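You operate a simulated robot arm through the tools that you are given. There is no shell and no other tool.

The job below is to be done with a simulated robot arm. You get a single attempt, and the scene is never put back.

Task
Run once into the yellow tube and move it to the black rack.
Fine: slide the arm over it, press RUN, park the arm when it is over, pump off; spill nothing. Set down upright: what you pick out.

The check looks at the end state, three seconds after you hand in, the way a careful person would. Anything else that was tipped, shoved, dropped, spilled or broken makes it a failure.

Robot
A 6-joint arm with a two-finger gripper on a trunk, on a base that drives. Base frame: it is fixed to the floor where the robot stands at the start and does not move with it; the origin is under the middle of the robot, x ahead of it, y to its left, z up. Lengths are in cm, angles in degrees, forces in N, time in s.
With the tool pointing down near the work surface it reaches from about 18 to 82 cm from the robot's upright axis, wherever it stands. Its first joint turns from -166.0 to 166.0 degrees. Places, roughly: brown tube [-175, 275, 75]; collector arm [-110, 230, 110]; orange tube [-175, 250, 75]; pink tube [-175, 275, 75]; pump rocker [-40, 140, 100]; purple tube, red tube, teal tube, yellow tube [-125, 250, 100]; rack [-170, 270, 80]. Payload 1.66 kg.
The TCP is the grasp point between the finger pads, 1.6 cm short of the fingertips. In the tool frame z runs along the fingers and y along their closing line. Largest opening 11.1 cm; the body of the gripper starts 10.4 cm behind the TCP.
Orientation is that of the tool frame in the base frame, as a unit quaternion [x, y, z, w]. With the fingers straight down and closing along the base's y, the tool's x points along the base's -x, its y along +y and its z along -z.

Tools
- The arm moves only by the tool drive_tool. Its argument "plan" is a list of rows, each a list of 3 entries, a list of its own where there are three numbers: the turn, a rotation vector about the tool's x, y, z in degrees, then the shift along the tool's x, y, z in cm, then the opening in per cent of the stroke, from 0 (shut) to 100 (fully open). In form: [[[ax, ay, az], [tx, ty, tz], fingers], ...]. A call has 1 to 20 rows; each row is the pose to reach, as a shift and turn from the pose commanded when the call began, along the tool's axes at that moment. Rows are played at 5 a second. More than 5 cm and 8.6 degrees between two rows, or a gripper value outside its range, and nothing of the call is played. A pose out of reach is approached as far as the arm can. The call stops where the force on the tool passes 50 N (or 10 N more than at its start, if that is more) or the arm is blocked; 0.2 s more then pass. Each finger halts on what it meets, pressing with about 31 N; the grip force reading is that of the motor and also rises with nothing between the fingers. The clock runs only during rows and for 0.2 s after the last one: add rows that repeat a pose to give the fingers time. It gives the time, the measured TCP pose, the force on the tool (base axes), the opening and the grip force at its end, in the units of the frame above (readings bear some noise), with the torque about the TCP (base axes, N m) and any sound that the robot's microphone picked up.
- Cameras (640 x 400 px; columns grow to the right, rows downward): "scene" is now at [6.44, 16.5, 155.08]; the picture's right is [-0.26, -0.97, 0.00], its down [-0.52, 0.14, -0.85] and it looks along [0.82, -0.22, -0.53] (base axes); focal length 281 px, centre (320, 200). "wrist" rides on the gripper at [7, 1.4, -14.3] in the tool frame; the picture's right is [-0.19, 0.98, 0.00], its down [-0.87, -0.17, -0.47] and it looks along [-0.46, -0.09, 0.88] (tool axes); focal length 230 px, centre (320, 200). There is no depth. A picture from a camera that has moved, and an enlarged one, comes with that camera's place and axes in the base frame and with its lens.
- get_image(camera): a new picture of that camera. No time passes.
- raise_lower(by): slides the trunk up (or, below 0, down) by that many cm; the arm and the scene camera ride with it, the base frame stays. It gives what a move gives, with no picture.
- base_move(legs): drives the robot by 1 to 6 legs, each [ahead, left, turn to the left] in cm, cm and degrees, along the robot's own axes; the way and the turn of a leg run together, so that a leg with both is an arc; at most 150 cm and 180 degrees a leg. The arm and the cameras ride along, it lands a little off, and it stops where it bumps. It gives what a move gives.
- head_to(pan, tilt): turns the head with the scene camera to pan (to the left, within 120 degrees either way) and tilt (down, from -29 to 69), counted from straight ahead of the robot. It gives what a move gives.
- enlarge(camera, box): a new picture of the part [left, top, right, bottom] of that camera's present view, enlarged. No time passes.
- job_done(): hands the job in; it is judged then, once.

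Places have to be worked out from the pictures, the camera data and where the tool is seen. Open the gripper and draw the arm clear of the work before you hand the job in, unless the task says otherwise.

The tools are called after ">>>" by a JSON object that holds its "fn" and its "kwargs". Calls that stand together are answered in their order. drive_tool: Moves the arm, as the interface text tells. Its arguments: {"type":"object","properties":{"plan":{"type":"array","items":{"type":"array"}}},"required":["plan"]} The other tools are called the same way: raise_lower (by) slides the trunk up or down; base_move (legs) drives the base; head_to (pan, tilt) turns the head that bears the scene camera; get_image (camera) takes a picture; enlarge (camera, box) takes an enlarged picture of a part of a camera's view; job_done () hands the job in.

At the start:

```text
time: 0.0
position: [49.51, 8.28, 117.39]
tool_rot: [-0.001, 1.0, 0.0, 0.0]
wrist_force: [-0.2, 0.1, 0.3]
ft_torque: [0.0, -0.01, 0.01]
gripper_width: 11.1
grasp_force: 0.1
trunk travel left (down, up): [-12.5, 46.5]
robot x, y, heading: [0.12, -0.15, 0.1]
head pan, tilt: [-14.9, 32.2]
```

scene: 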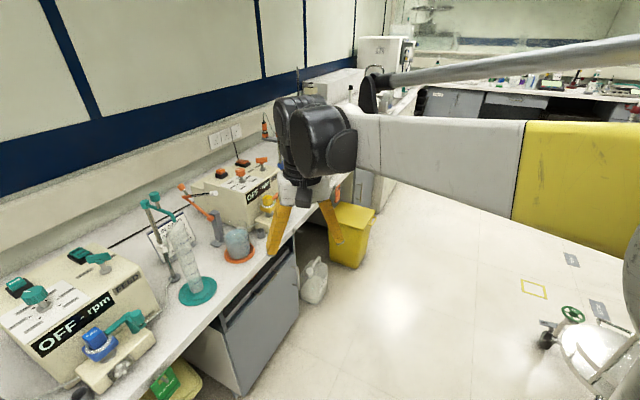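
wrist: 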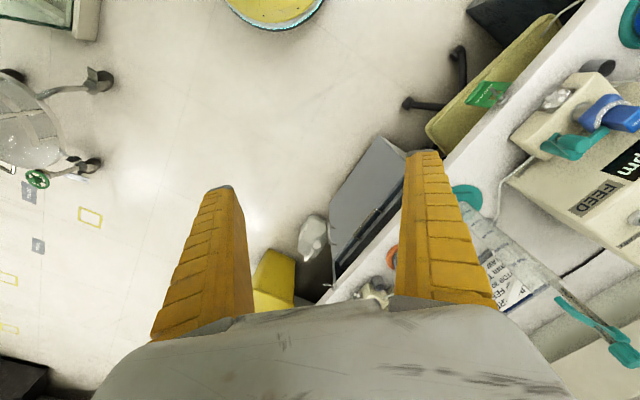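

The opening pictures show a bench ahead, but the listed places lie to the left and behind. I turn the head to look that way.

>>> {"fn": "head_to", "kwargs": {"pan": 100, "tilt": 20}}

>>> {"fn": "get_image", "kwargs": {"camera": "scene"}}

>>> {"fn": "head_to", "kwargs": {"pan": 50, "tilt": 20}}

>>> {"fn": "get_image", "kwargs": {"camera": "scene"}}

```text
time: 1.9
position: [49.58, 8.31, 117.32]
tool_rot: [0.0, 1.0, 0.0, 0.0]
wrist_force: [1.0, -0.6, 0.4]
ft_torque: [0.0, 0.03, 0.0]
gripper_width: 11.11
grasp_force: 0.2
trunk travel left (down, up): [-12.5, 46.5]
robot x, y, heading: [0.06, 0.04, -0.1]
head pan, tilt: [100.0, 20.0]
```

```text
taken
camera scene: at [-3.82, 27.97, 157.04], right [0.98, 0.17, 0.0], down [0.06, -0.34, -0.94], along [-0.16, 0.93, -0.34], focal length 281 px, centre (320, 200)
```

scene: 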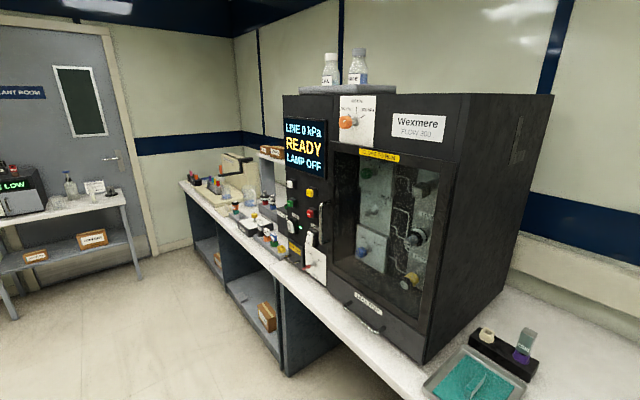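

```text
time: 3.1
position: [49.56, 8.38, 117.3]
tool_rot: [0.0, 1.0, 0.0, 0.0]
wrist_force: [0.0, -0.4, -1.1]
ft_torque: [-0.02, 0.02, 0.0]
gripper_width: 11.1
grasp_force: 0.1
trunk travel left (down, up): [-12.5, 46.5]
robot x, y, heading: [-0.22, 0.06, -0.0]
head pan, tilt: [50.0, 20.0]
```

```text
taken
camera scene: at [3.77, 25.94, 157.04], right [0.77, -0.64, 0.0], down [-0.22, -0.26, -0.94], along [0.6, 0.72, -0.34], focal length 281 px, centre (320, 200)
```

scene: 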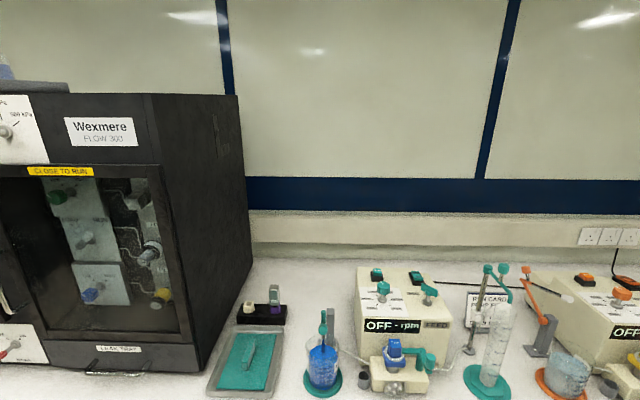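

The tall black machine, the small collector further left and the pumps to the right are visible. I enlarge the parts of interest.

>>> {"fn": "head_to", "kwargs": {"pan": 105, "tilt": 20}}

>>> {"fn": "enlarge", "kwargs": {"camera": "scene", "box": [180, 130, 340, 230]}}

>>> {"fn": "enlarge", "kwargs": {"camera": "scene", "box": [220, 180, 380, 280]}}

>>> {"fn": "enlarge", "kwargs": {"camera": "scene", "box": [300, 80, 500, 205]}}

>>> {"fn": "enlarge", "kwargs": {"camera": "scene", "box": [300, 180, 460, 300]}}

```text
time: 4.4
position: [49.59, 8.39, 117.33]
tool_rot: [0.0, 1.0, 0.0, 0.0]
wrist_force: [-0.5, 0.6, 0.1]
ft_torque: [-0.01, 0.0, -0.02]
gripper_width: 11.09
grasp_force: 0.1
trunk travel left (down, up): [-12.5, 46.5]
robot x, y, heading: [-0.22, 0.01, 0.0]
head pan, tilt: [105.0, 20.0]
```

```text
4.00 times, centred on (260, 180) of scene
camera zoom: at [-4.61, 27.8, 157.04], right [0.97, 0.26, 0.0], down [0.09, -0.33, -0.94], along [-0.24, 0.91, -0.34], focal length 1125 px, centre (560, 280)
```

zoom: 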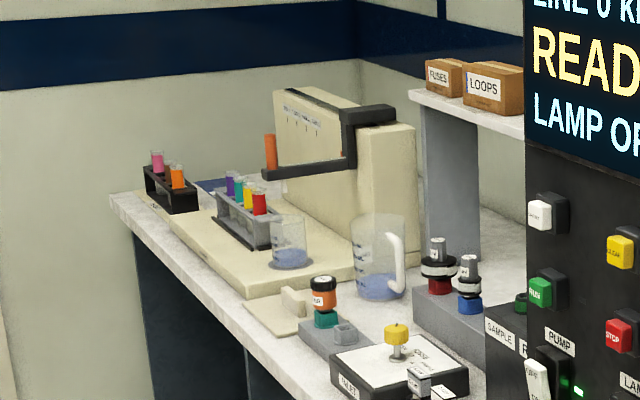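

```text
4.00 times, centred on (300, 230) of scene
camera zoom: at [-4.61, 27.8, 157.04], right [0.97, 0.26, 0.0], down [0.09, -0.33, -0.94], along [-0.24, 0.91, -0.34], focal length 1125 px, centre (400, 80)
```

zoom: 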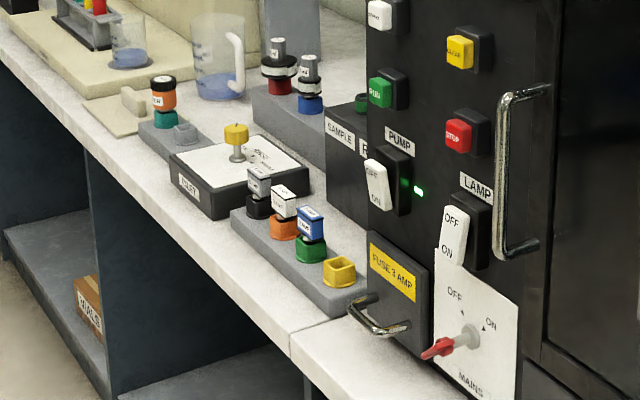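

```text
3.20 times, centred on (400, 142) of scene
camera zoom: at [-4.61, 27.8, 157.04], right [0.97, 0.26, 0.0], down [0.09, -0.33, -0.94], along [-0.24, 0.91, -0.34], focal length 900 px, centre (64, 384)
```

zoom: 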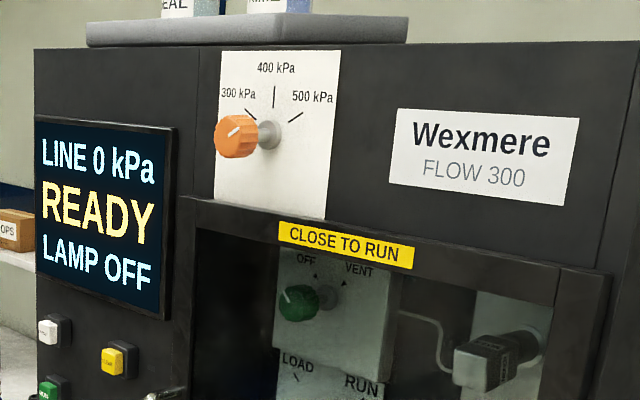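

```text
3.33 times, centred on (380, 240) of scene
camera zoom: at [-4.61, 27.8, 157.04], right [0.97, 0.26, 0.0], down [0.09, -0.33, -0.94], along [-0.24, 0.91, -0.34], focal length 938 px, centre (120, 67)
```

zoom: 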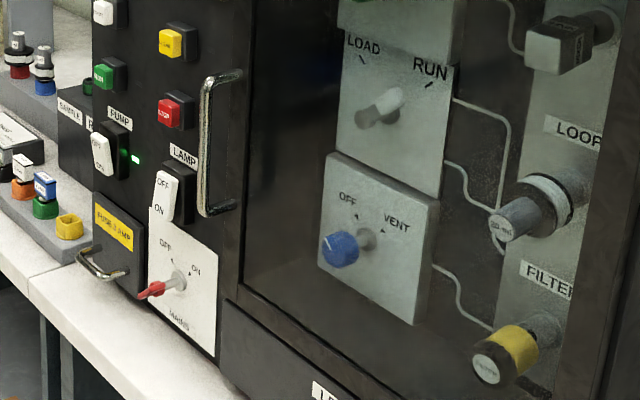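

The bench runs diagonally (direction about [-0.77, 0.64]), so I'll turn the robot 50° left to face it. The arm at 50 cm radius and z 117 stays clear.

>>> {"fn": "base_move", "kwargs": {"legs": [[0, 0, 50]]}}

>>> {"fn": "head_to", "kwargs": {"pan": 60, "tilt": 25}}

>>> {"fn": "get_image", "kwargs": {"camera": "scene"}}

```text
time: 7.0
position: [25.12, 43.49, 117.25]
tool_rot: [-0.427, 0.904, 0.0, 0.0]
wrist_force: [0.6, 0.4, -0.9]
ft_torque: [-0.02, 0.03, 0.02]
gripper_width: 11.11
grasp_force: 0.0
trunk travel left (down, up): [-12.5, 46.5]
robot x, y, heading: [-0.02, 0.21, 50.4]
head pan, tilt: [105.0, 20.0]
```

```text
time: 8.2
position: [25.07, 43.69, 117.46]
tool_rot: [-0.427, 0.904, 0.0, 0.0]
wrist_force: [-0.6, 0.3, 0.4]
ft_torque: [0.0, -0.01, -0.01]
gripper_width: 11.06
grasp_force: 0.0
trunk travel left (down, up): [-12.5, 46.5]
robot x, y, heading: [0.05, 0.13, 50.4]
head pan, tilt: [60.0, 25.0]
```

```text
taken
camera scene: at [-19.39, 18.96, 156.23], right [0.94, 0.35, 0.0], down [0.15, -0.4, -0.91], along [-0.32, 0.85, -0.42], focal length 281 px, centre (320, 200)
```

scene: 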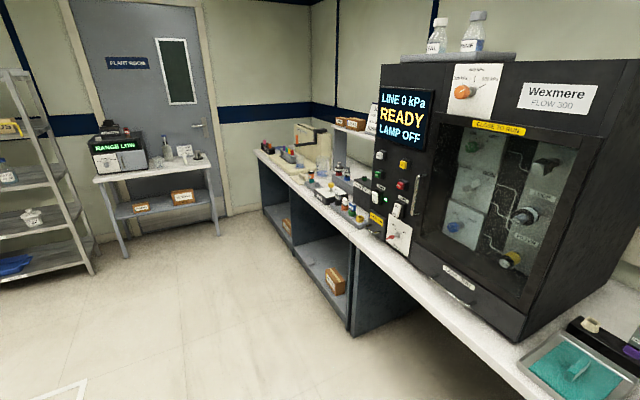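

The wall normal is close to heading 50°, bench edge about 73 cm ahead. I drive left about 110 cm to stand before the machine's control panel.

>>> {"fn": "base_move", "kwargs": {"legs": [[0, 115, 0]]}}

>>> {"fn": "head_to", "kwargs": {"pan": 0, "tilt": 15}}

>>> {"fn": "get_image", "kwargs": {"camera": "scene"}}

>>> {"fn": "head_to", "kwargs": {"pan": 50, "tilt": 25}}

>>> {"fn": "get_image", "kwargs": {"camera": "scene"}}

```text
time: 13.8
position: [-60.39, 114.23, 117.36]
tool_rot: [-0.426, 0.905, 0.0, 0.0]
wrist_force: [-0.3, 0.2, -0.1]
ft_torque: [0.0, -0.01, 0.03]
gripper_width: 11.08
grasp_force: 0.0
trunk travel left (down, up): [-12.5, 46.5]
robot x, y, heading: [-85.26, 70.25, 50.4]
head pan, tilt: [60.0, 25.0]
```

```text
time: 15.1
position: [-60.34, 114.05, 117.29]
tool_rot: [-0.426, 0.905, -0.001, 0.001]
wrist_force: [-0.2, -0.3, -0.2]
ft_torque: [0.02, 0.01, 0.04]
gripper_width: 11.06
grasp_force: 0.1
trunk travel left (down, up): [-12.5, 46.5]
robot x, y, heading: [-85.63, 70.74, 50.3]
head pan, tilt: [0.0, 15.0]
```

```text
taken
camera scene: at [-95.73, 88.13, 157.85], right [0.77, -0.64, 0.0], down [-0.16, -0.2, -0.97], along [0.61, 0.75, -0.26], focal length 281 px, centre (320, 200)
```

scene: 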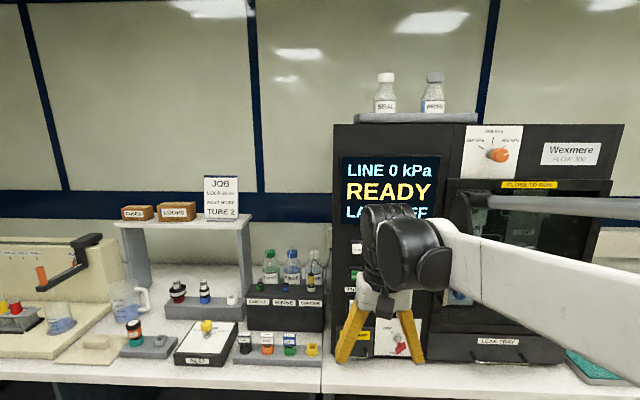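

```text
time: 16.3
position: [-60.35, 113.99, 117.37]
tool_rot: [-0.426, 0.905, 0.0, 0.0]
wrist_force: [-1.4, 0.1, 0.1]
ft_torque: [0.02, 0.04, 0.03]
gripper_width: 11.09
grasp_force: 0.1
trunk travel left (down, up): [-12.5, 46.5]
robot x, y, heading: [-85.62, 70.57, 50.1]
head pan, tilt: [50.0, 25.0]
```

```text
taken
camera scene: at [-103.34, 89.99, 156.23], right [0.98, 0.18, 0.0], down [0.08, -0.42, -0.91], along [-0.16, 0.89, -0.42], focal length 281 px, centre (320, 200)
```

scene: 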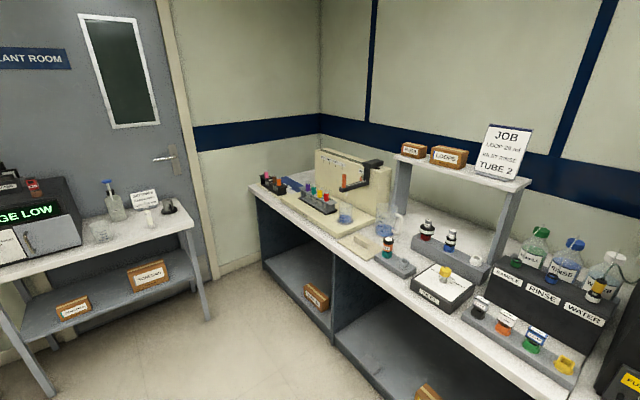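

A job card stands on the shelf; I enlarge it and the collector.

>>> {"fn": "enlarge", "kwargs": {"camera": "scene", "box": [480, 110, 544, 150]}}

>>> {"fn": "enlarge", "kwargs": {"camera": "scene", "box": [250, 140, 410, 240]}}

>>> {"fn": "enlarge", "kwargs": {"camera": "scene", "box": [370, 210, 640, 380]}}

>>> {"fn": "head_to", "kwargs": {"pan": 0, "tilt": 15}}

>>> {"fn": "enlarge", "kwargs": {"camera": "scene", "box": [0, 220, 160, 360]}}

>>> {"fn": "enlarge", "kwargs": {"camera": "scene", "box": [190, 165, 254, 230]}}

>>> {"fn": "enlarge", "kwargs": {"camera": "scene", "box": [320, 110, 620, 380]}}

```text
10.00 times, centred on (512, 130) of scene
camera zoom: at [-103.34, 89.99, 156.23], right [0.98, 0.18, 0.0], down [0.08, -0.42, -0.91], along [-0.16, 0.89, -0.42], focal length 2813 px, centre (-1600, 900)
```

zoom: 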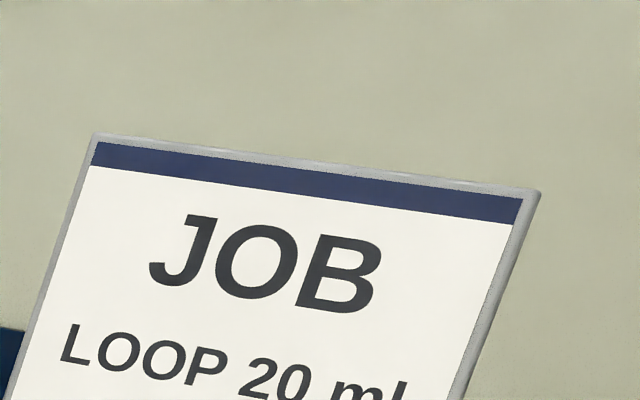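

```text
4.00 times, centred on (330, 190) of scene
camera zoom: at [-103.34, 89.99, 156.23], right [0.98, 0.18, 0.0], down [0.08, -0.42, -0.91], along [-0.16, 0.89, -0.42], focal length 1125 px, centre (280, 240)
```

zoom: 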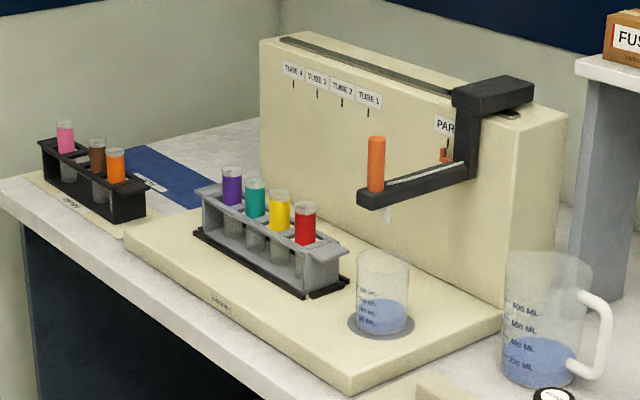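

```text
2.35 times, centred on (505, 295) of scene
camera zoom: at [-103.34, 89.99, 156.23], right [0.98, 0.18, 0.0], down [0.08, -0.42, -0.91], along [-0.16, 0.89, -0.42], focal length 662 px, centre (-115, -24)
```

zoom: 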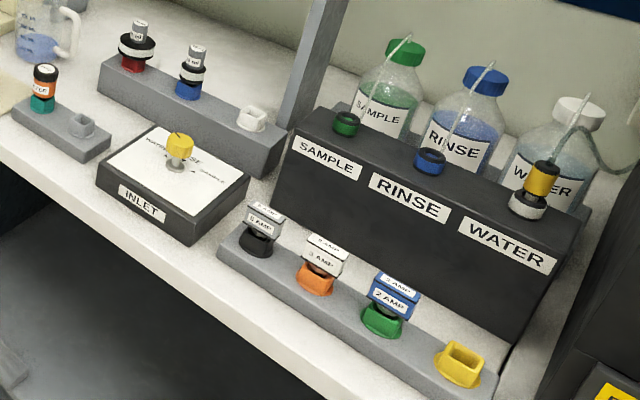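

```text
time: 17.5
position: [-60.39, 114.01, 117.29]
tool_rot: [-0.426, 0.905, 0.0, -0.001]
wrist_force: [0.0, 0.3, -0.4]
ft_torque: [0.0, 0.02, -0.02]
gripper_width: 11.09
grasp_force: 0.0
trunk travel left (down, up): [-12.5, 46.5]
robot x, y, heading: [-85.97, 70.39, 50.4]
head pan, tilt: [0.0, 15.0]
```

```text
2.86 times, centred on (80, 290) of scene
camera zoom: at [-95.73, 88.13, 157.85], right [0.77, -0.64, 0.0], down [-0.16, -0.2, -0.97], along [0.61, 0.75, -0.26], focal length 804 px, centre (1006, -57)
```

zoom: 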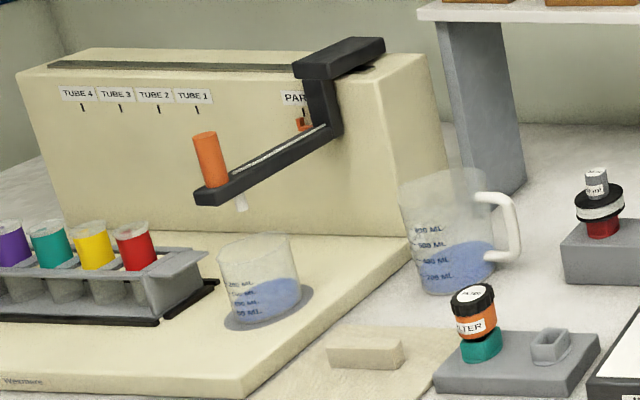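

```text
6.15 times, centred on (222, 198) of scene
camera zoom: at [-95.73, 88.13, 157.85], right [0.77, -0.64, 0.0], down [-0.16, -0.2, -0.97], along [0.61, 0.75, -0.26], focal length 1731 px, centre (923, 215)
```

zoom: 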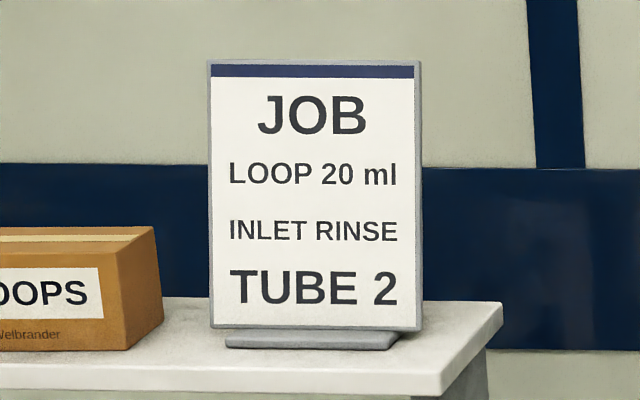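

```text
1.48 times, centred on (470, 245) of scene
camera zoom: at [-95.73, 88.13, 157.85], right [0.77, -0.64, 0.0], down [-0.16, -0.2, -0.97], along [0.61, 0.75, -0.26], focal length 417 px, centre (98, 133)
```

zoom: 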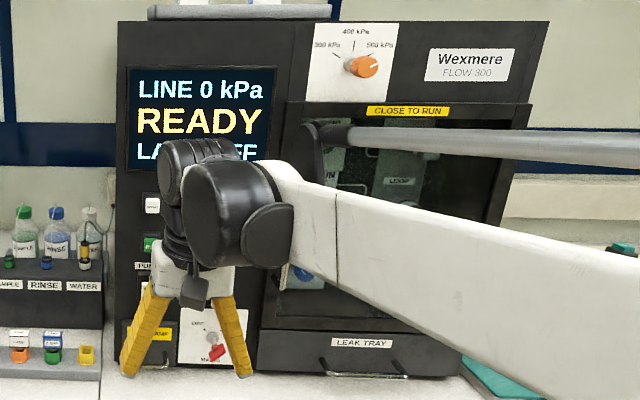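

The card reads LOOP 20 ml, INLET RINSE, TUBE 2 (yellow sits at position 2). I check how the instrument is set: inlet knob, loop, rockers, by enlarging.

>>> {"fn": "enlarge", "kwargs": {"camera": "scene", "box": [170, 310, 250, 370]}}

>>> {"fn": "enlarge", "kwargs": {"camera": "scene", "box": [240, 240, 340, 370]}}

>>> {"fn": "enlarge", "kwargs": {"camera": "scene", "box": [110, 270, 240, 360]}}

>>> {"fn": "get_image", "kwargs": {"camera": "wrist"}}

```text
6.67 times, centred on (210, 340) of scene
camera zoom: at [-95.73, 88.13, 157.85], right [0.77, -0.64, 0.0], down [-0.16, -0.2, -0.97], along [0.61, 0.75, -0.26], focal length 1875 px, centre (1053, -733)
```

zoom: 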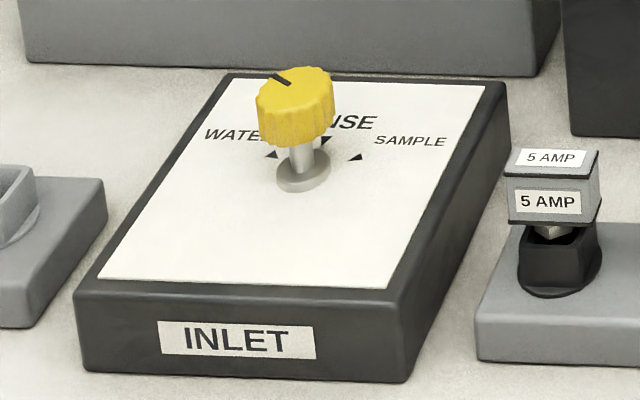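

```text
3.08 times, centred on (290, 305) of scene
camera zoom: at [-95.73, 88.13, 157.85], right [0.77, -0.64, 0.0], down [-0.16, -0.2, -0.97], along [0.61, 0.75, -0.26], focal length 866 px, centre (412, -123)
```

zoom: 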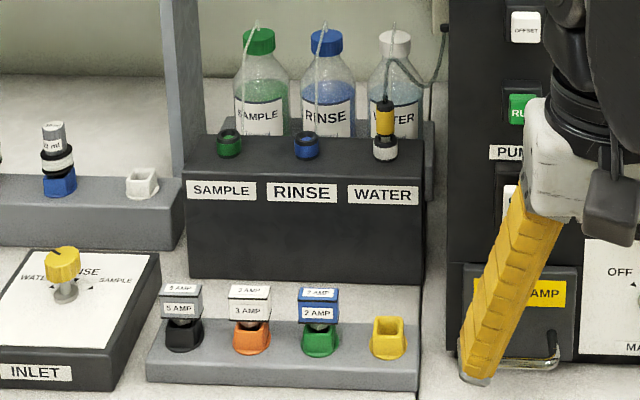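

```text
4.44 times, centred on (175, 315) of scene
camera zoom: at [-95.73, 88.13, 157.85], right [0.77, -0.64, 0.0], down [-0.16, -0.2, -0.97], along [0.61, 0.75, -0.26], focal length 1250 px, centre (964, -311)
```

zoom: 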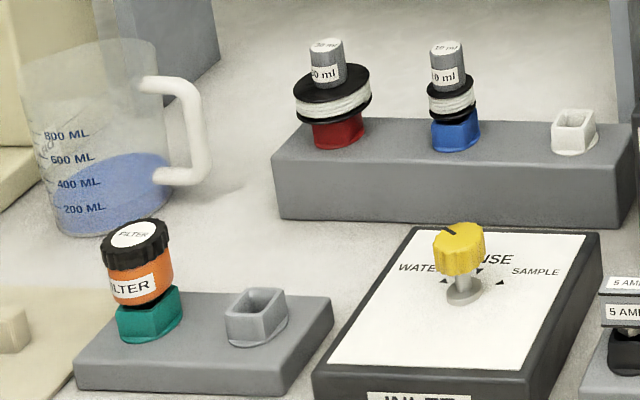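

```text
taken
camera wrist: at [-65.87, 109.51, 131.57], right [-0.64, 0.77, 0.0], down [0.68, 0.56, 0.47], along [0.36, 0.3, -0.88], focal length 230 px, centre (320, 200)
```

wrist: 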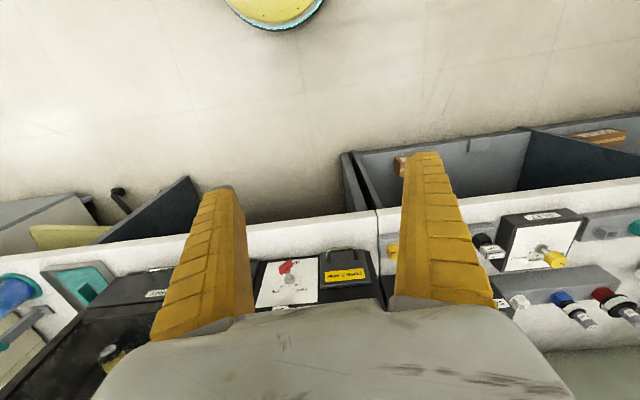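

The knob mark and the plugged line both appear to be at WATER, and stored loops are not the 20 ml one (which is presumably installed). I drive left to get the arm out of the view of the panel.

>>> {"fn": "base_move", "kwargs": {"legs": [[0, 60, 0]]}}

>>> {"fn": "head_to", "kwargs": {"pan": -35, "tilt": 20}}

>>> {"fn": "get_image", "kwargs": {"camera": "scene"}}

>>> {"fn": "head_to", "kwargs": {"pan": 25, "tilt": 30}}

>>> {"fn": "get_image", "kwargs": {"camera": "scene"}}

```text
time: 20.8
position: [-104.78, 151.48, 117.32]
tool_rot: [-0.419, 0.908, 0.0, 0.0]
wrist_force: [0.4, -0.5, 0.0]
ft_torque: [0.0, -0.01, 0.0]
gripper_width: 11.08
grasp_force: 0.0
trunk travel left (down, up): [-12.5, 46.5]
robot x, y, heading: [-130.27, 108.43, 49.3]
head pan, tilt: [0.0, 15.0]
```

```text
time: 21.9
position: [-104.7, 151.51, 117.26]
tool_rot: [-0.419, 0.908, 0.0, 0.0]
wrist_force: [0.3, 0.2, 0.2]
ft_torque: [0.01, 0.02, -0.02]
gripper_width: 11.1
grasp_force: 0.1
trunk travel left (down, up): [-12.5, 46.5]
robot x, y, heading: [-130.79, 108.46, 49.7]
head pan, tilt: [-35.0, 20.0]
```

```text
taken
camera scene: at [-137.53, 121.37, 157.04], right [0.25, -0.97, 0.0], down [-0.33, -0.09, -0.94], along [0.91, 0.24, -0.34], focal length 281 px, centre (320, 200)
```

scene: 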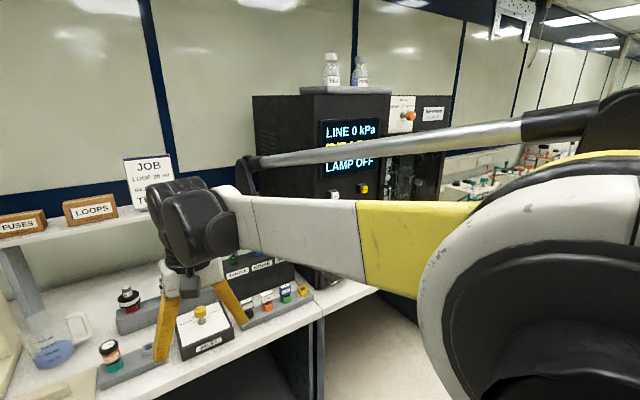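

```text
time: 23.1
position: [-104.75, 151.44, 117.29]
tool_rot: [-0.42, 0.908, 0.0, 0.0]
wrist_force: [-0.3, 0.1, -0.6]
ft_torque: [0.01, 0.0, -0.01]
gripper_width: 11.09
grasp_force: 0.0
trunk travel left (down, up): [-12.5, 46.5]
robot x, y, heading: [-130.52, 108.96, 49.7]
head pan, tilt: [25.0, 30.0]
```

```text
taken
camera scene: at [-144.12, 127.75, 155.44], right [0.96, -0.27, 0.0], down [-0.13, -0.48, -0.87], along [0.23, 0.83, -0.5], focal length 281 px, centre (320, 200)
```

scene: 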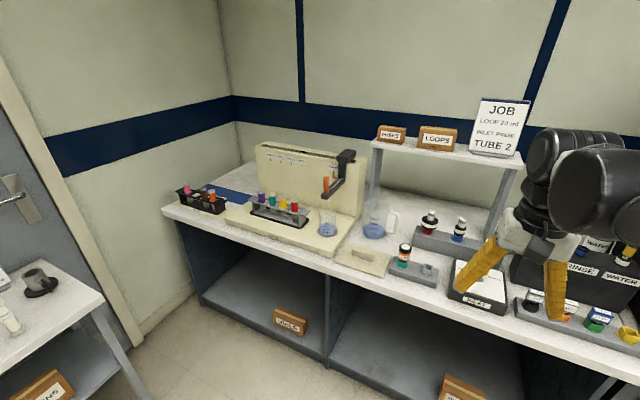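

Now I look at the collector closely to measure tubes, peg and rack.

>>> {"fn": "enlarge", "kwargs": {"camera": "scene", "box": [160, 130, 400, 280]}}

>>> {"fn": "enlarge", "kwargs": {"camera": "scene", "box": [240, 140, 368, 220]}}

```text
2.67 times, centred on (280, 205) of scene
camera zoom: at [-144.12, 127.75, 155.44], right [0.96, -0.27, 0.0], down [-0.13, -0.48, -0.87], along [0.23, 0.83, -0.5], focal length 750 px, centre (427, 187)
```

zoom: 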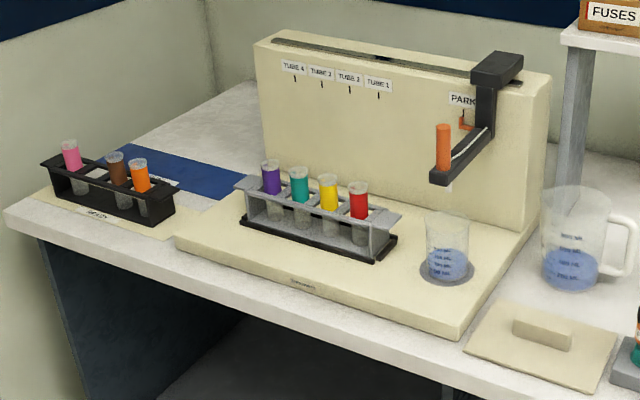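

```text
5.00 times, centred on (304, 180) of scene
camera zoom: at [-144.12, 127.75, 155.44], right [0.96, -0.27, 0.0], down [-0.13, -0.48, -0.87], along [0.23, 0.83, -0.5], focal length 1406 px, centre (400, 300)
```

zoom: 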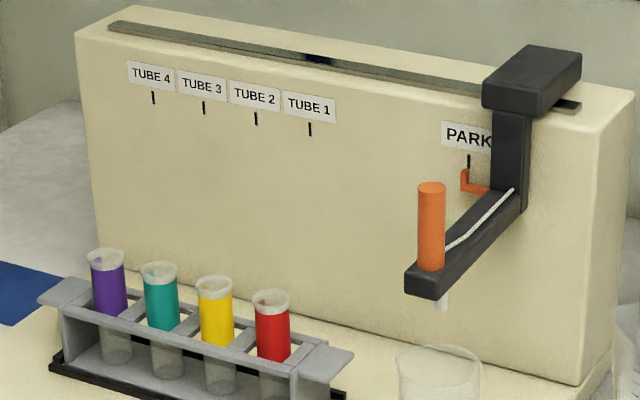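

From two views I triangulate: red tube top ≈[-126, 236, 92.7], yellow ≈[-130.6, 239.4, 92.5], peg ≈[-115, 223.5, 100–108]. I drive left 68 and ahead 35 to be in reach of them.

>>> {"fn": "base_move", "kwargs": {"legs": [[0, 68, 0], [33, 0, 0]]}}

>>> {"fn": "head_to", "kwargs": {"pan": 10, "tilt": 40}}

>>> {"fn": "get_image", "kwargs": {"camera": "scene"}}

>>> {"fn": "get_image", "kwargs": {"camera": "wrist"}}

```text
time: 28.8
position: [-136.15, 222.31, 117.29]
tool_rot: [-0.421, 0.907, 0.0, 0.0]
wrist_force: [-0.3, -0.1, 0.4]
ft_torque: [-0.02, -0.02, 0.0]
gripper_width: 11.08
grasp_force: 0.0
trunk travel left (down, up): [-12.5, 46.5]
robot x, y, heading: [-161.85, 178.78, 49.7]
head pan, tilt: [25.0, 30.0]
```

```text
time: 29.5
position: [-136.29, 222.09, 117.44]
tool_rot: [-0.421, 0.907, 0.0, -0.001]
wrist_force: [0.6, -1.2, 0.4]
ft_torque: [0.0, 0.0, 0.02]
gripper_width: 11.09
grasp_force: 0.0
trunk travel left (down, up): [-12.5, 46.5]
robot x, y, heading: [-161.82, 178.93, 49.8]
head pan, tilt: [10.0, 40.0]
```

```text
taken
camera scene: at [-173.68, 196.83, 153.9], right [0.86, -0.5, 0.0], down [-0.32, -0.56, -0.77], along [0.39, 0.66, -0.64], focal length 281 px, centre (320, 200)
```

scene: 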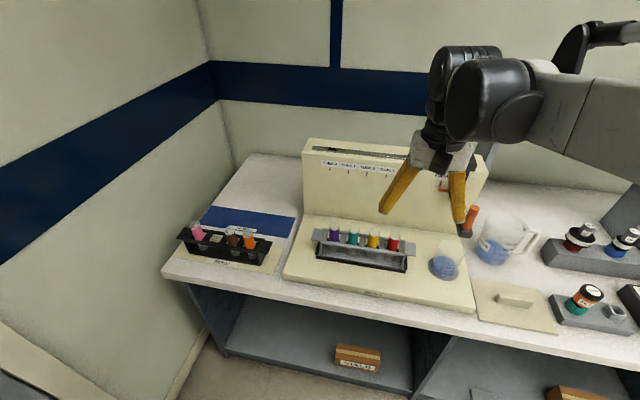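

```text
taken
camera wrist: at [-141.83, 217.67, 131.57], right [-0.63, 0.78, 0.0], down [0.69, 0.55, 0.47], along [0.37, 0.3, -0.88], focal length 230 px, centre (320, 200)
```

wrist: 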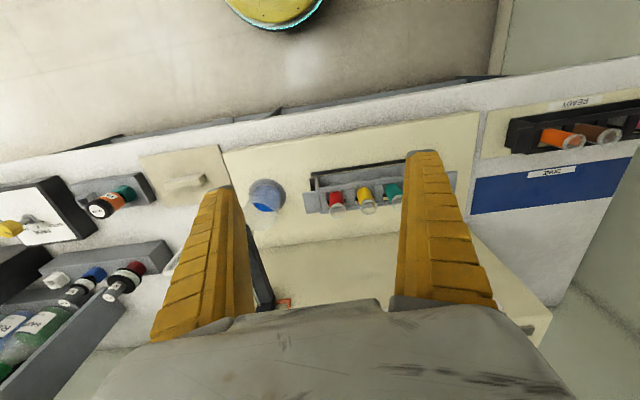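

The robot stands well placed. I enlarge both cameras to measure the tubes, peg and rack from here.

>>> {"fn": "enlarge", "kwargs": {"camera": "scene", "box": [296, 140, 488, 290]}}

>>> {"fn": "enlarge", "kwargs": {"camera": "scene", "box": [170, 210, 300, 290]}}

>>> {"fn": "enlarge", "kwargs": {"camera": "wrist", "box": [240, 140, 480, 320]}}

```text
2.67 times, centred on (392, 215) of scene
camera zoom: at [-173.68, 196.83, 153.9], right [0.86, -0.5, 0.0], down [-0.32, -0.56, -0.77], along [0.39, 0.66, -0.64], focal length 750 px, centre (128, 160)
```

zoom: 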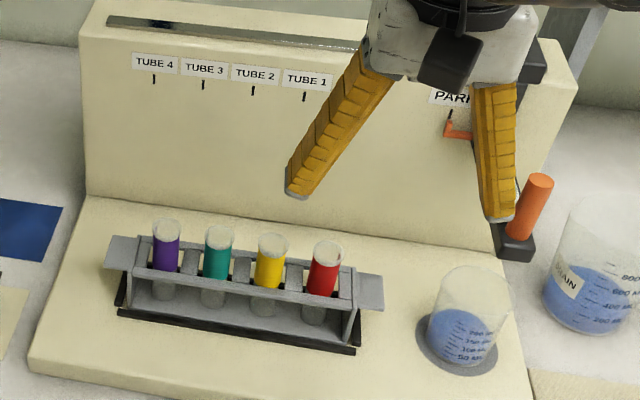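

```text
4.92 times, centred on (235, 250) of scene
camera zoom: at [-173.68, 196.83, 153.9], right [0.86, -0.5, 0.0], down [-0.32, -0.56, -0.77], along [0.39, 0.66, -0.64], focal length 1385 px, centre (738, -46)
```

zoom: 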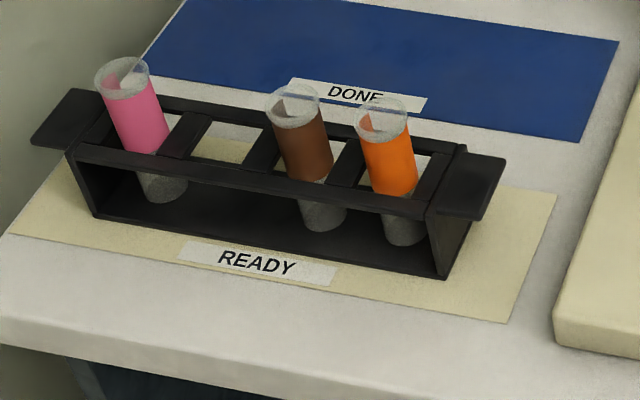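

```text
2.22 times, centred on (360, 230) of wrist
camera zoom: at [-141.83, 217.67, 131.57], right [-0.63, 0.78, 0.0], down [0.69, 0.55, 0.47], along [0.37, 0.3, -0.88], focal length 511 px, centre (231, 133)
```

zoom: 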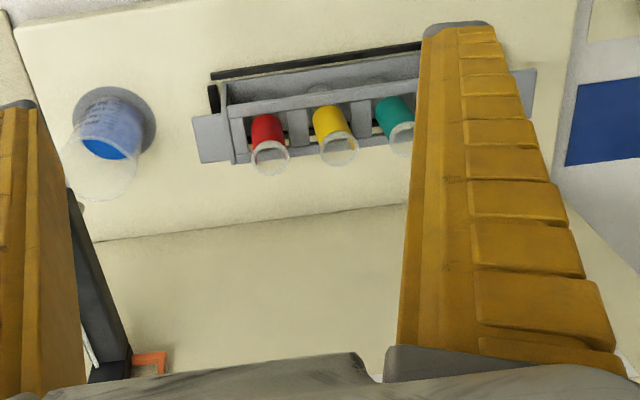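

Peg centre ≈[-114.8, 223.0], z 101–108; the tool's y axis already lies along the slide direction. I move above the peg at the present height, with fingers open.

>>> {"fn": "drive_tool", "kwargs": {"plan": [[[0, 0, 0], [-2, -2.2, 0], 100], [[0, 0, 0], [-4.2, -4.5, 0], 100], [[0, 0, 0], [-6.3, -6.8, 0], 100], [[0, 0, 0], [-8.4, -9.1, 0], 100], [[0, 0, 0], [-10.5, -11.4, 0], 100], [[0, 0, 0], [-12.6, -13.7, 0], 100], [[0, 0, 0], [-14.6, -15.8, 0], 100], [[0, 0, 0], [-14.6, -15.8, 0], 100]]}}

>>> {"fn": "get_image", "kwargs": {"camera": "wrist"}}

>>> {"fn": "enlarge", "kwargs": {"camera": "scene", "box": [340, 80, 580, 280]}}

```text
time: 31.3
position: [-114.82, 223.13, 117.61]
tool_rot: [-0.421, 0.907, 0.0, 0.0]
wrist_force: [0.8, 0.3, 0.4]
ft_torque: [-0.04, 0.0, 0.02]
gripper_width: 11.1
grasp_force: 0.1
trunk travel left (down, up): [-12.5, 46.5]
robot x, y, heading: [-162.03, 179.11, 50.0]
head pan, tilt: [10.0, 40.0]
```

```text
taken
camera wrist: at [-120.45, 218.66, 131.84], right [-0.63, 0.78, 0.0], down [0.69, 0.55, 0.47], along [0.37, 0.3, -0.88], focal length 230 px, centre (320, 200)
```

wrist: 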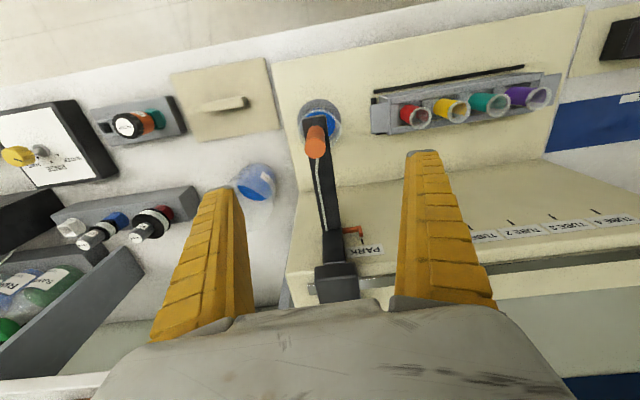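

```text
2.00 times, centred on (460, 180) of scene
camera zoom: at [-173.68, 196.82, 153.9], right [0.86, -0.5, 0.0], down [-0.32, -0.56, -0.77], along [0.39, 0.66, -0.64], focal length 563 px, centre (40, 240)
```

zoom: 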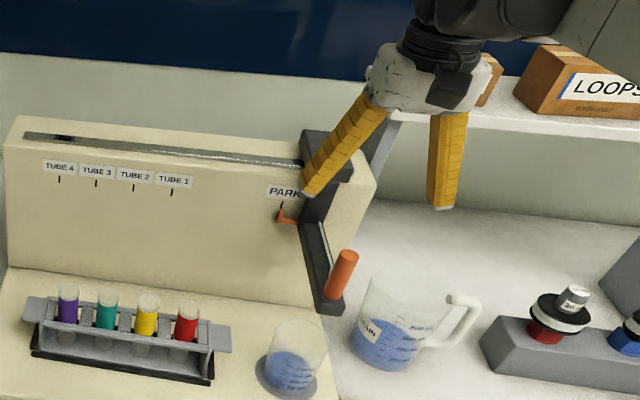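

Wrist view puts the peg top at about [-115.0, 222.6, 108], centred between the fingers. I descend to z≈105, tips staying above the beam.

>>> {"fn": "drive_tool", "kwargs": {"plan": [[[0, 0, 0], [0.3, -0.1, 3], 100], [[0, 0, 0], [0.3, -0.1, 6], 100], [[0, 0, 0], [0.3, -0.1, 9], 100], [[0, 0, 0], [0.3, -0.1, 11], 100], [[0, 0, 0], [0.3, -0.1, 12.4], 100], [[0, 0, 0], [0.3, -0.1, 12.4], 100]]}}

>>> {"fn": "get_image", "kwargs": {"camera": "wrist"}}

>>> {"fn": "enlarge", "kwargs": {"camera": "scene", "box": [400, 120, 560, 260]}}

```text
time: 32.7
position: [-115.04, 222.79, 105.22]
tool_rot: [-0.421, 0.907, 0.0, -0.001]
wrist_force: [-0.5, -0.5, 0.4]
ft_torque: [0.0, 0.0, -0.01]
gripper_width: 11.09
grasp_force: 0.2
trunk travel left (down, up): [-12.5, 46.5]
robot x, y, heading: [-161.89, 178.98, 49.8]
head pan, tilt: [10.0, 40.0]
```

```text
taken
camera wrist: at [-120.51, 218.32, 119.36], right [-0.63, 0.78, 0.0], down [0.69, 0.55, 0.47], along [0.37, 0.3, -0.88], focal length 230 px, centre (320, 200)
```

wrist: 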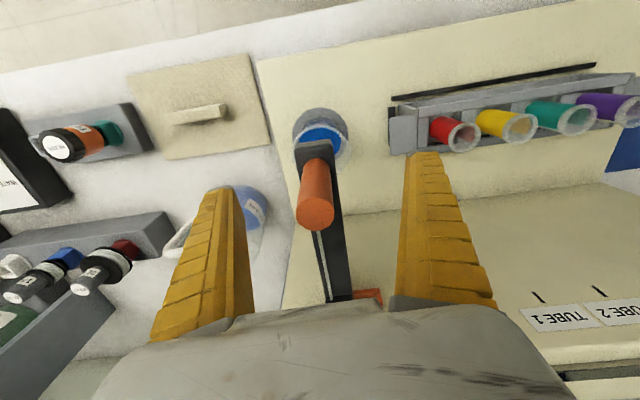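

```text
2.86 times, centred on (480, 190) of scene
camera zoom: at [-173.68, 196.82, 153.9], right [0.86, -0.5, 0.0], down [-0.32, -0.56, -0.77], along [0.39, 0.66, -0.64], focal length 804 px, centre (-137, 229)
```

zoom: 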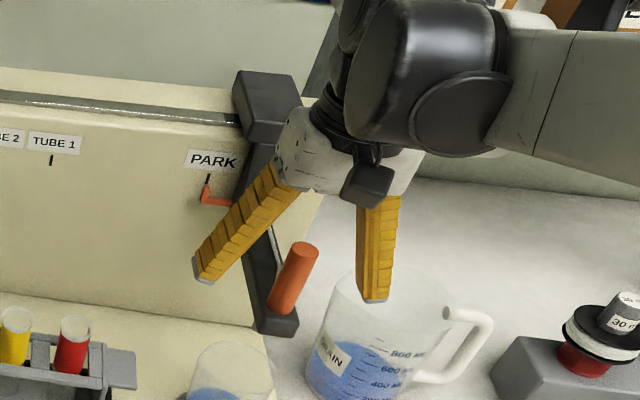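

The peg is centred; I close the fingers on it.

>>> {"fn": "drive_tool", "kwargs": {"plan": [[[0, 0, 0], [0, 0, 0], 60], [[0, 0, 0], [0, 0, 0], 30], [[0, 0, 0], [0, 0, 0], 10], [[0, 0, 0], [0, 0, 0], 0], [[0, 0, 0], [0, 0, 0], 0]]}}

>>> {"fn": "get_image", "kwargs": {"camera": "wrist"}}

```text
time: 33.9
position: [-115.03, 222.9, 105.17]
tool_rot: [-0.422, 0.907, 0.0, -0.001]
wrist_force: [2.2, -2.0, 1.5]
ft_torque: [-0.54, 0.46, 0.01]
gripper_width: 1.84
grasp_force: 34.4
trunk travel left (down, up): [-12.5, 46.5]
robot x, y, heading: [-162.13, 179.15, 49.9]
head pan, tilt: [10.0, 40.0]
```

```text
taken
camera wrist: at [-120.48, 218.29, 119.39], right [-0.63, 0.78, 0.0], down [0.69, 0.55, 0.47], along [0.37, 0.3, -0.88], focal length 230 px, centre (320, 200)
```

wrist: 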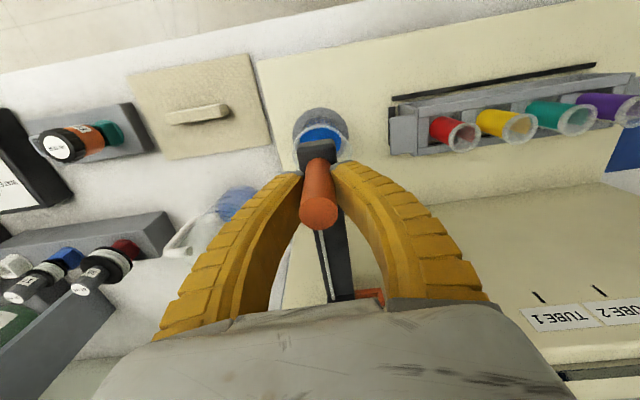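

Gripped at width 1.84. I begin sliding along the rail and read the side force.

>>> {"fn": "drive_tool", "kwargs": {"plan": [[[0, 0, 0], [0, 1.5, 0], 0], [[0, 0, 0], [0, 3, 0], 0], [[0, 0, 0], [0, 4.5, 0], 0], [[0, 0, 0], [-0.1, 6, 0], 0], [[0, 0, 0], [-0.1, 7.5, 0], 0], [[0, 0, 0], [-0.1, 9, 0], 0], [[0, 0, 0], [-0.1, 9, 0], 0]]}}

>>> {"fn": "get_image", "kwargs": {"camera": "wrist"}}

>>> {"fn": "enlarge", "kwargs": {"camera": "scene", "box": [300, 120, 540, 280]}}

```text
time: 35.5
position: [-121.85, 228.63, 104.9]
tool_rot: [-0.42, 0.907, -0.001, 0.0]
wrist_force: [-4.9, -5.9, -0.1]
ft_torque: [-0.33, 0.25, 0.01]
gripper_width: 1.64
grasp_force: 33.8
trunk travel left (down, up): [-12.5, 46.5]
robot x, y, heading: [-161.87, 179.08, 49.8]
head pan, tilt: [10.0, 40.0]
```

```text
taken
camera wrist: at [-127.42, 224.13, 119.13], right [-0.63, 0.78, 0.0], down [0.69, 0.55, 0.47], along [0.37, 0.3, -0.88], focal length 230 px, centre (320, 200)
```

wrist: 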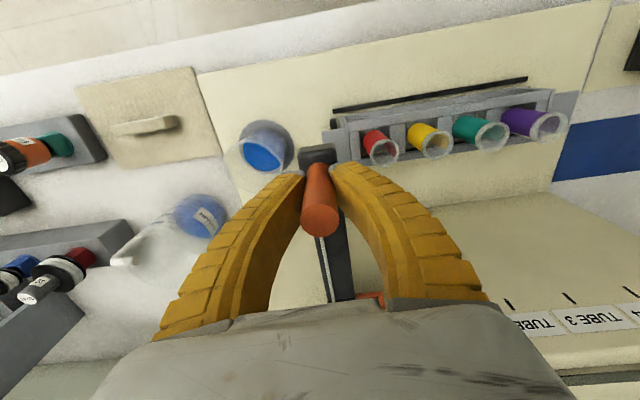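

```text
2.50 times, centred on (420, 200) of scene
camera zoom: at [-173.75, 196.75, 153.89], right [0.86, -0.5, 0.0], down [-0.32, -0.56, -0.77], along [0.39, 0.66, -0.64], focal length 703 px, centre (70, 200)
```

zoom: 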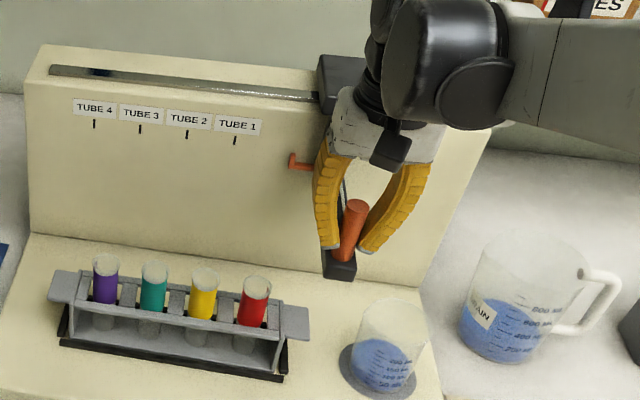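

The arm slides smoothly. I continue about 13 cm more toward the TUBE 2 tick with a slight correction along the rail's direction.

>>> {"fn": "drive_tool", "kwargs": {"plan": [[[0, 0, 0], [0, 1.5, 0], 0], [[0, 0, 0], [-0.1, 3, 0], 0], [[0, 0, 0], [-0.1, 4.5, 0], 0], [[0, 0, 0], [-0.15, 6, 0], 0], [[0, 0, 0], [-0.2, 7.5, 0], 0], [[0, 0, 0], [-0.2, 9, 0], 0], [[0, 0, 0], [-0.25, 10.5, 0], 0], [[0, 0, 0], [-0.3, 12, 0], 0], [[0, 0, 0], [-0.3, 12.8, 0], 0], [[0, 0, 0], [-0.3, 12.8, 0], 0]]}}

>>> {"fn": "get_image", "kwargs": {"camera": "wrist"}}

>>> {"fn": "enlarge", "kwargs": {"camera": "scene", "box": [300, 140, 460, 280]}}

```text
time: 37.7
position: [-131.42, 237.25, 104.94]
tool_rot: [-0.421, 0.907, -0.001, 0.0]
wrist_force: [4.0, 7.6, 6.9]
ft_torque: [0.12, -0.17, 0.0]
gripper_width: 1.59
grasp_force: 34.1
trunk travel left (down, up): [-12.5, 46.5]
robot x, y, heading: [-162.12, 179.25, 49.8]
head pan, tilt: [10.0, 40.0]
```

```text
taken
camera wrist: at [-137.02, 232.72, 119.12], right [-0.63, 0.78, 0.0], down [0.69, 0.55, 0.47], along [0.37, 0.3, -0.88], focal length 230 px, centre (320, 200)
```

wrist: 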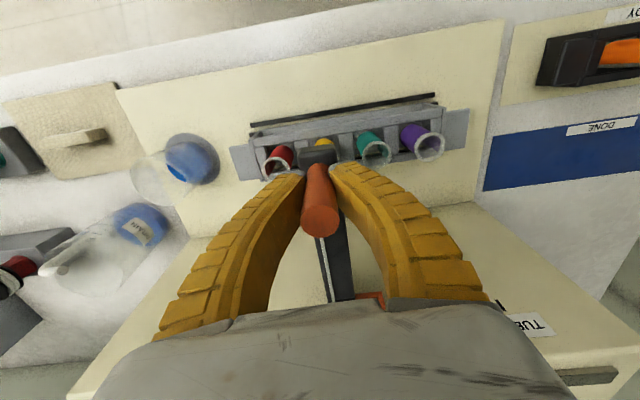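

```text
2.86 times, centred on (380, 210) of scene
camera zoom: at [-173.65, 196.88, 153.9], right [0.86, -0.5, 0.0], down [-0.32, -0.56, -0.77], along [0.39, 0.66, -0.64], focal length 804 px, centre (149, 171)
```

zoom: 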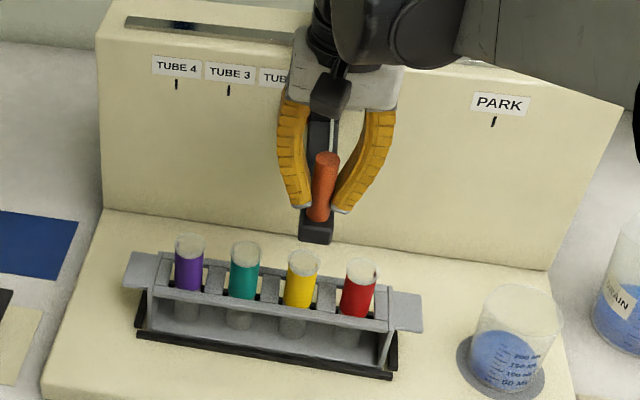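

The gripper hides the pointer, so I release the peg and rise to look.

>>> {"fn": "drive_tool", "kwargs": {"plan": [[[0, 0, 0], [0, 0, 0], 20], [[0, 0, 0], [0, 0, 0], 50], [[0, 0, 0], [0, 0, 0], 60], [[0, 0, 0], [0, 0, -3], 60], [[0, 0, 0], [0, 0, -6], 60], [[0, 0, 0], [0, 0, -9], 60], [[0, 0, 0], [0, 0, -12], 60], [[0, 0, 0], [3, 0, -14], 60], [[0, 0, 0], [6, 0, -15], 60], [[0, 0, 0], [9, 0, -16], 60], [[0, 0, 0], [12, 0, -17], 60]]}}

>>> {"fn": "get_image", "kwargs": {"camera": "wrist"}}

>>> {"fn": "enlarge", "kwargs": {"camera": "scene", "box": [300, 140, 460, 280]}}

>>> {"fn": "enlarge", "kwargs": {"camera": "wrist", "box": [200, 150, 440, 330]}}

```text
time: 40.1
position: [-139.19, 227.9, 122.03]
tool_rot: [-0.421, 0.907, 0.0, 0.0]
wrist_force: [-0.1, -1.0, -0.8]
ft_torque: [-0.02, -0.03, 0.01]
gripper_width: 6.83
grasp_force: 1.3
trunk travel left (down, up): [-12.5, 46.5]
robot x, y, heading: [-161.82, 179.06, 49.9]
head pan, tilt: [10.0, 40.0]
```

```text
taken
camera wrist: at [-144.65, 223.45, 136.18], right [-0.63, 0.78, 0.0], down [0.69, 0.55, 0.47], along [0.37, 0.3, -0.88], focal length 230 px, centre (320, 200)
```

wrist: 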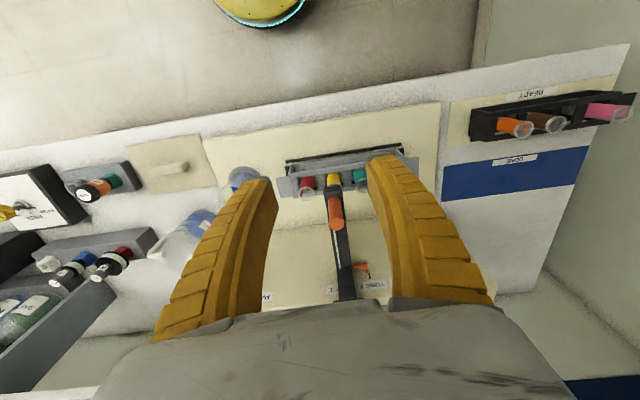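

```text
2.86 times, centred on (380, 210) of scene
camera zoom: at [-173.71, 196.77, 153.91], right [0.86, -0.5, 0.0], down [-0.32, -0.56, -0.77], along [0.39, 0.66, -0.64], focal length 804 px, centre (149, 171)
```

zoom: 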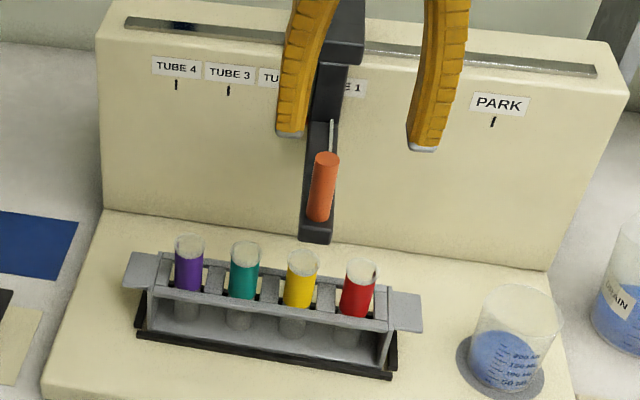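

```text
2.22 times, centred on (320, 240) of wrist
camera zoom: at [-144.65, 223.45, 136.18], right [-0.63, 0.78, 0.0], down [0.69, 0.55, 0.47], along [0.37, 0.3, -0.88], focal length 511 px, centre (320, 111)
```

zoom: 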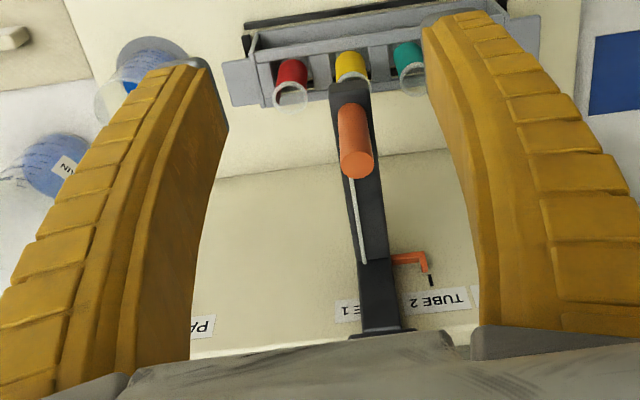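

The pointer seems close to the TUBE 2 tick; I enlarge to see exactly.

>>> {"fn": "enlarge", "kwargs": {"camera": "wrist", "box": [340, 250, 404, 300]}}

>>> {"fn": "head_to", "kwargs": {"pan": 0, "tilt": 40}}

>>> {"fn": "enlarge", "kwargs": {"camera": "wrist", "box": [290, 160, 380, 230]}}

```text
8.00 times, centred on (372, 275) of wrist
camera zoom: at [-144.65, 223.45, 136.18], right [-0.63, 0.78, 0.0], down [0.69, 0.55, 0.47], along [0.37, 0.3, -0.88], focal length 1841 px, centre (-96, -400)
```

zoom: 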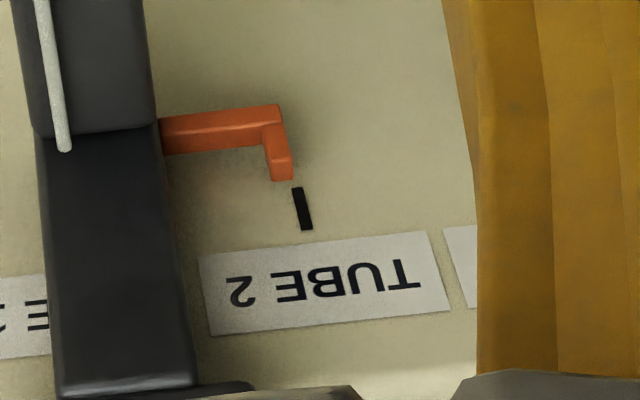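

```text
time: 40.9
position: [-139.07, 228.03, 121.84]
tool_rot: [-0.421, 0.907, 0.0, 0.0]
wrist_force: [-0.5, -1.2, -0.1]
ft_torque: [0.02, -0.01, -0.01]
gripper_width: 6.86
grasp_force: 1.4
trunk travel left (down, up): [-12.5, 46.5]
robot x, y, heading: [-161.78, 178.78, 49.8]
head pan, tilt: [0.0, 40.0]
```

```text
5.71 times, centred on (335, 195) of wrist
camera zoom: at [-144.59, 223.55, 136.15], right [-0.63, 0.78, 0.0], down [0.69, 0.55, 0.47], along [0.37, 0.3, -0.88], focal length 1315 px, centre (234, 229)
```

zoom: 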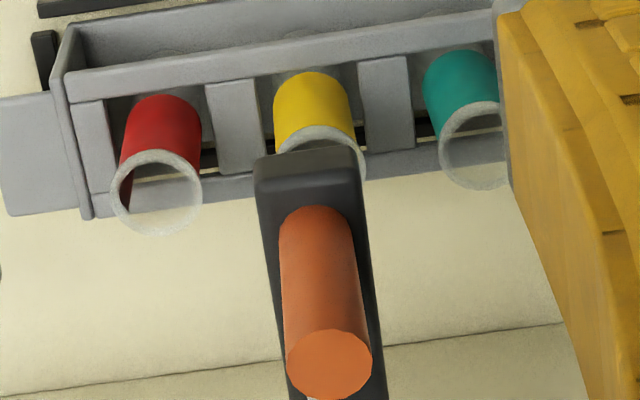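

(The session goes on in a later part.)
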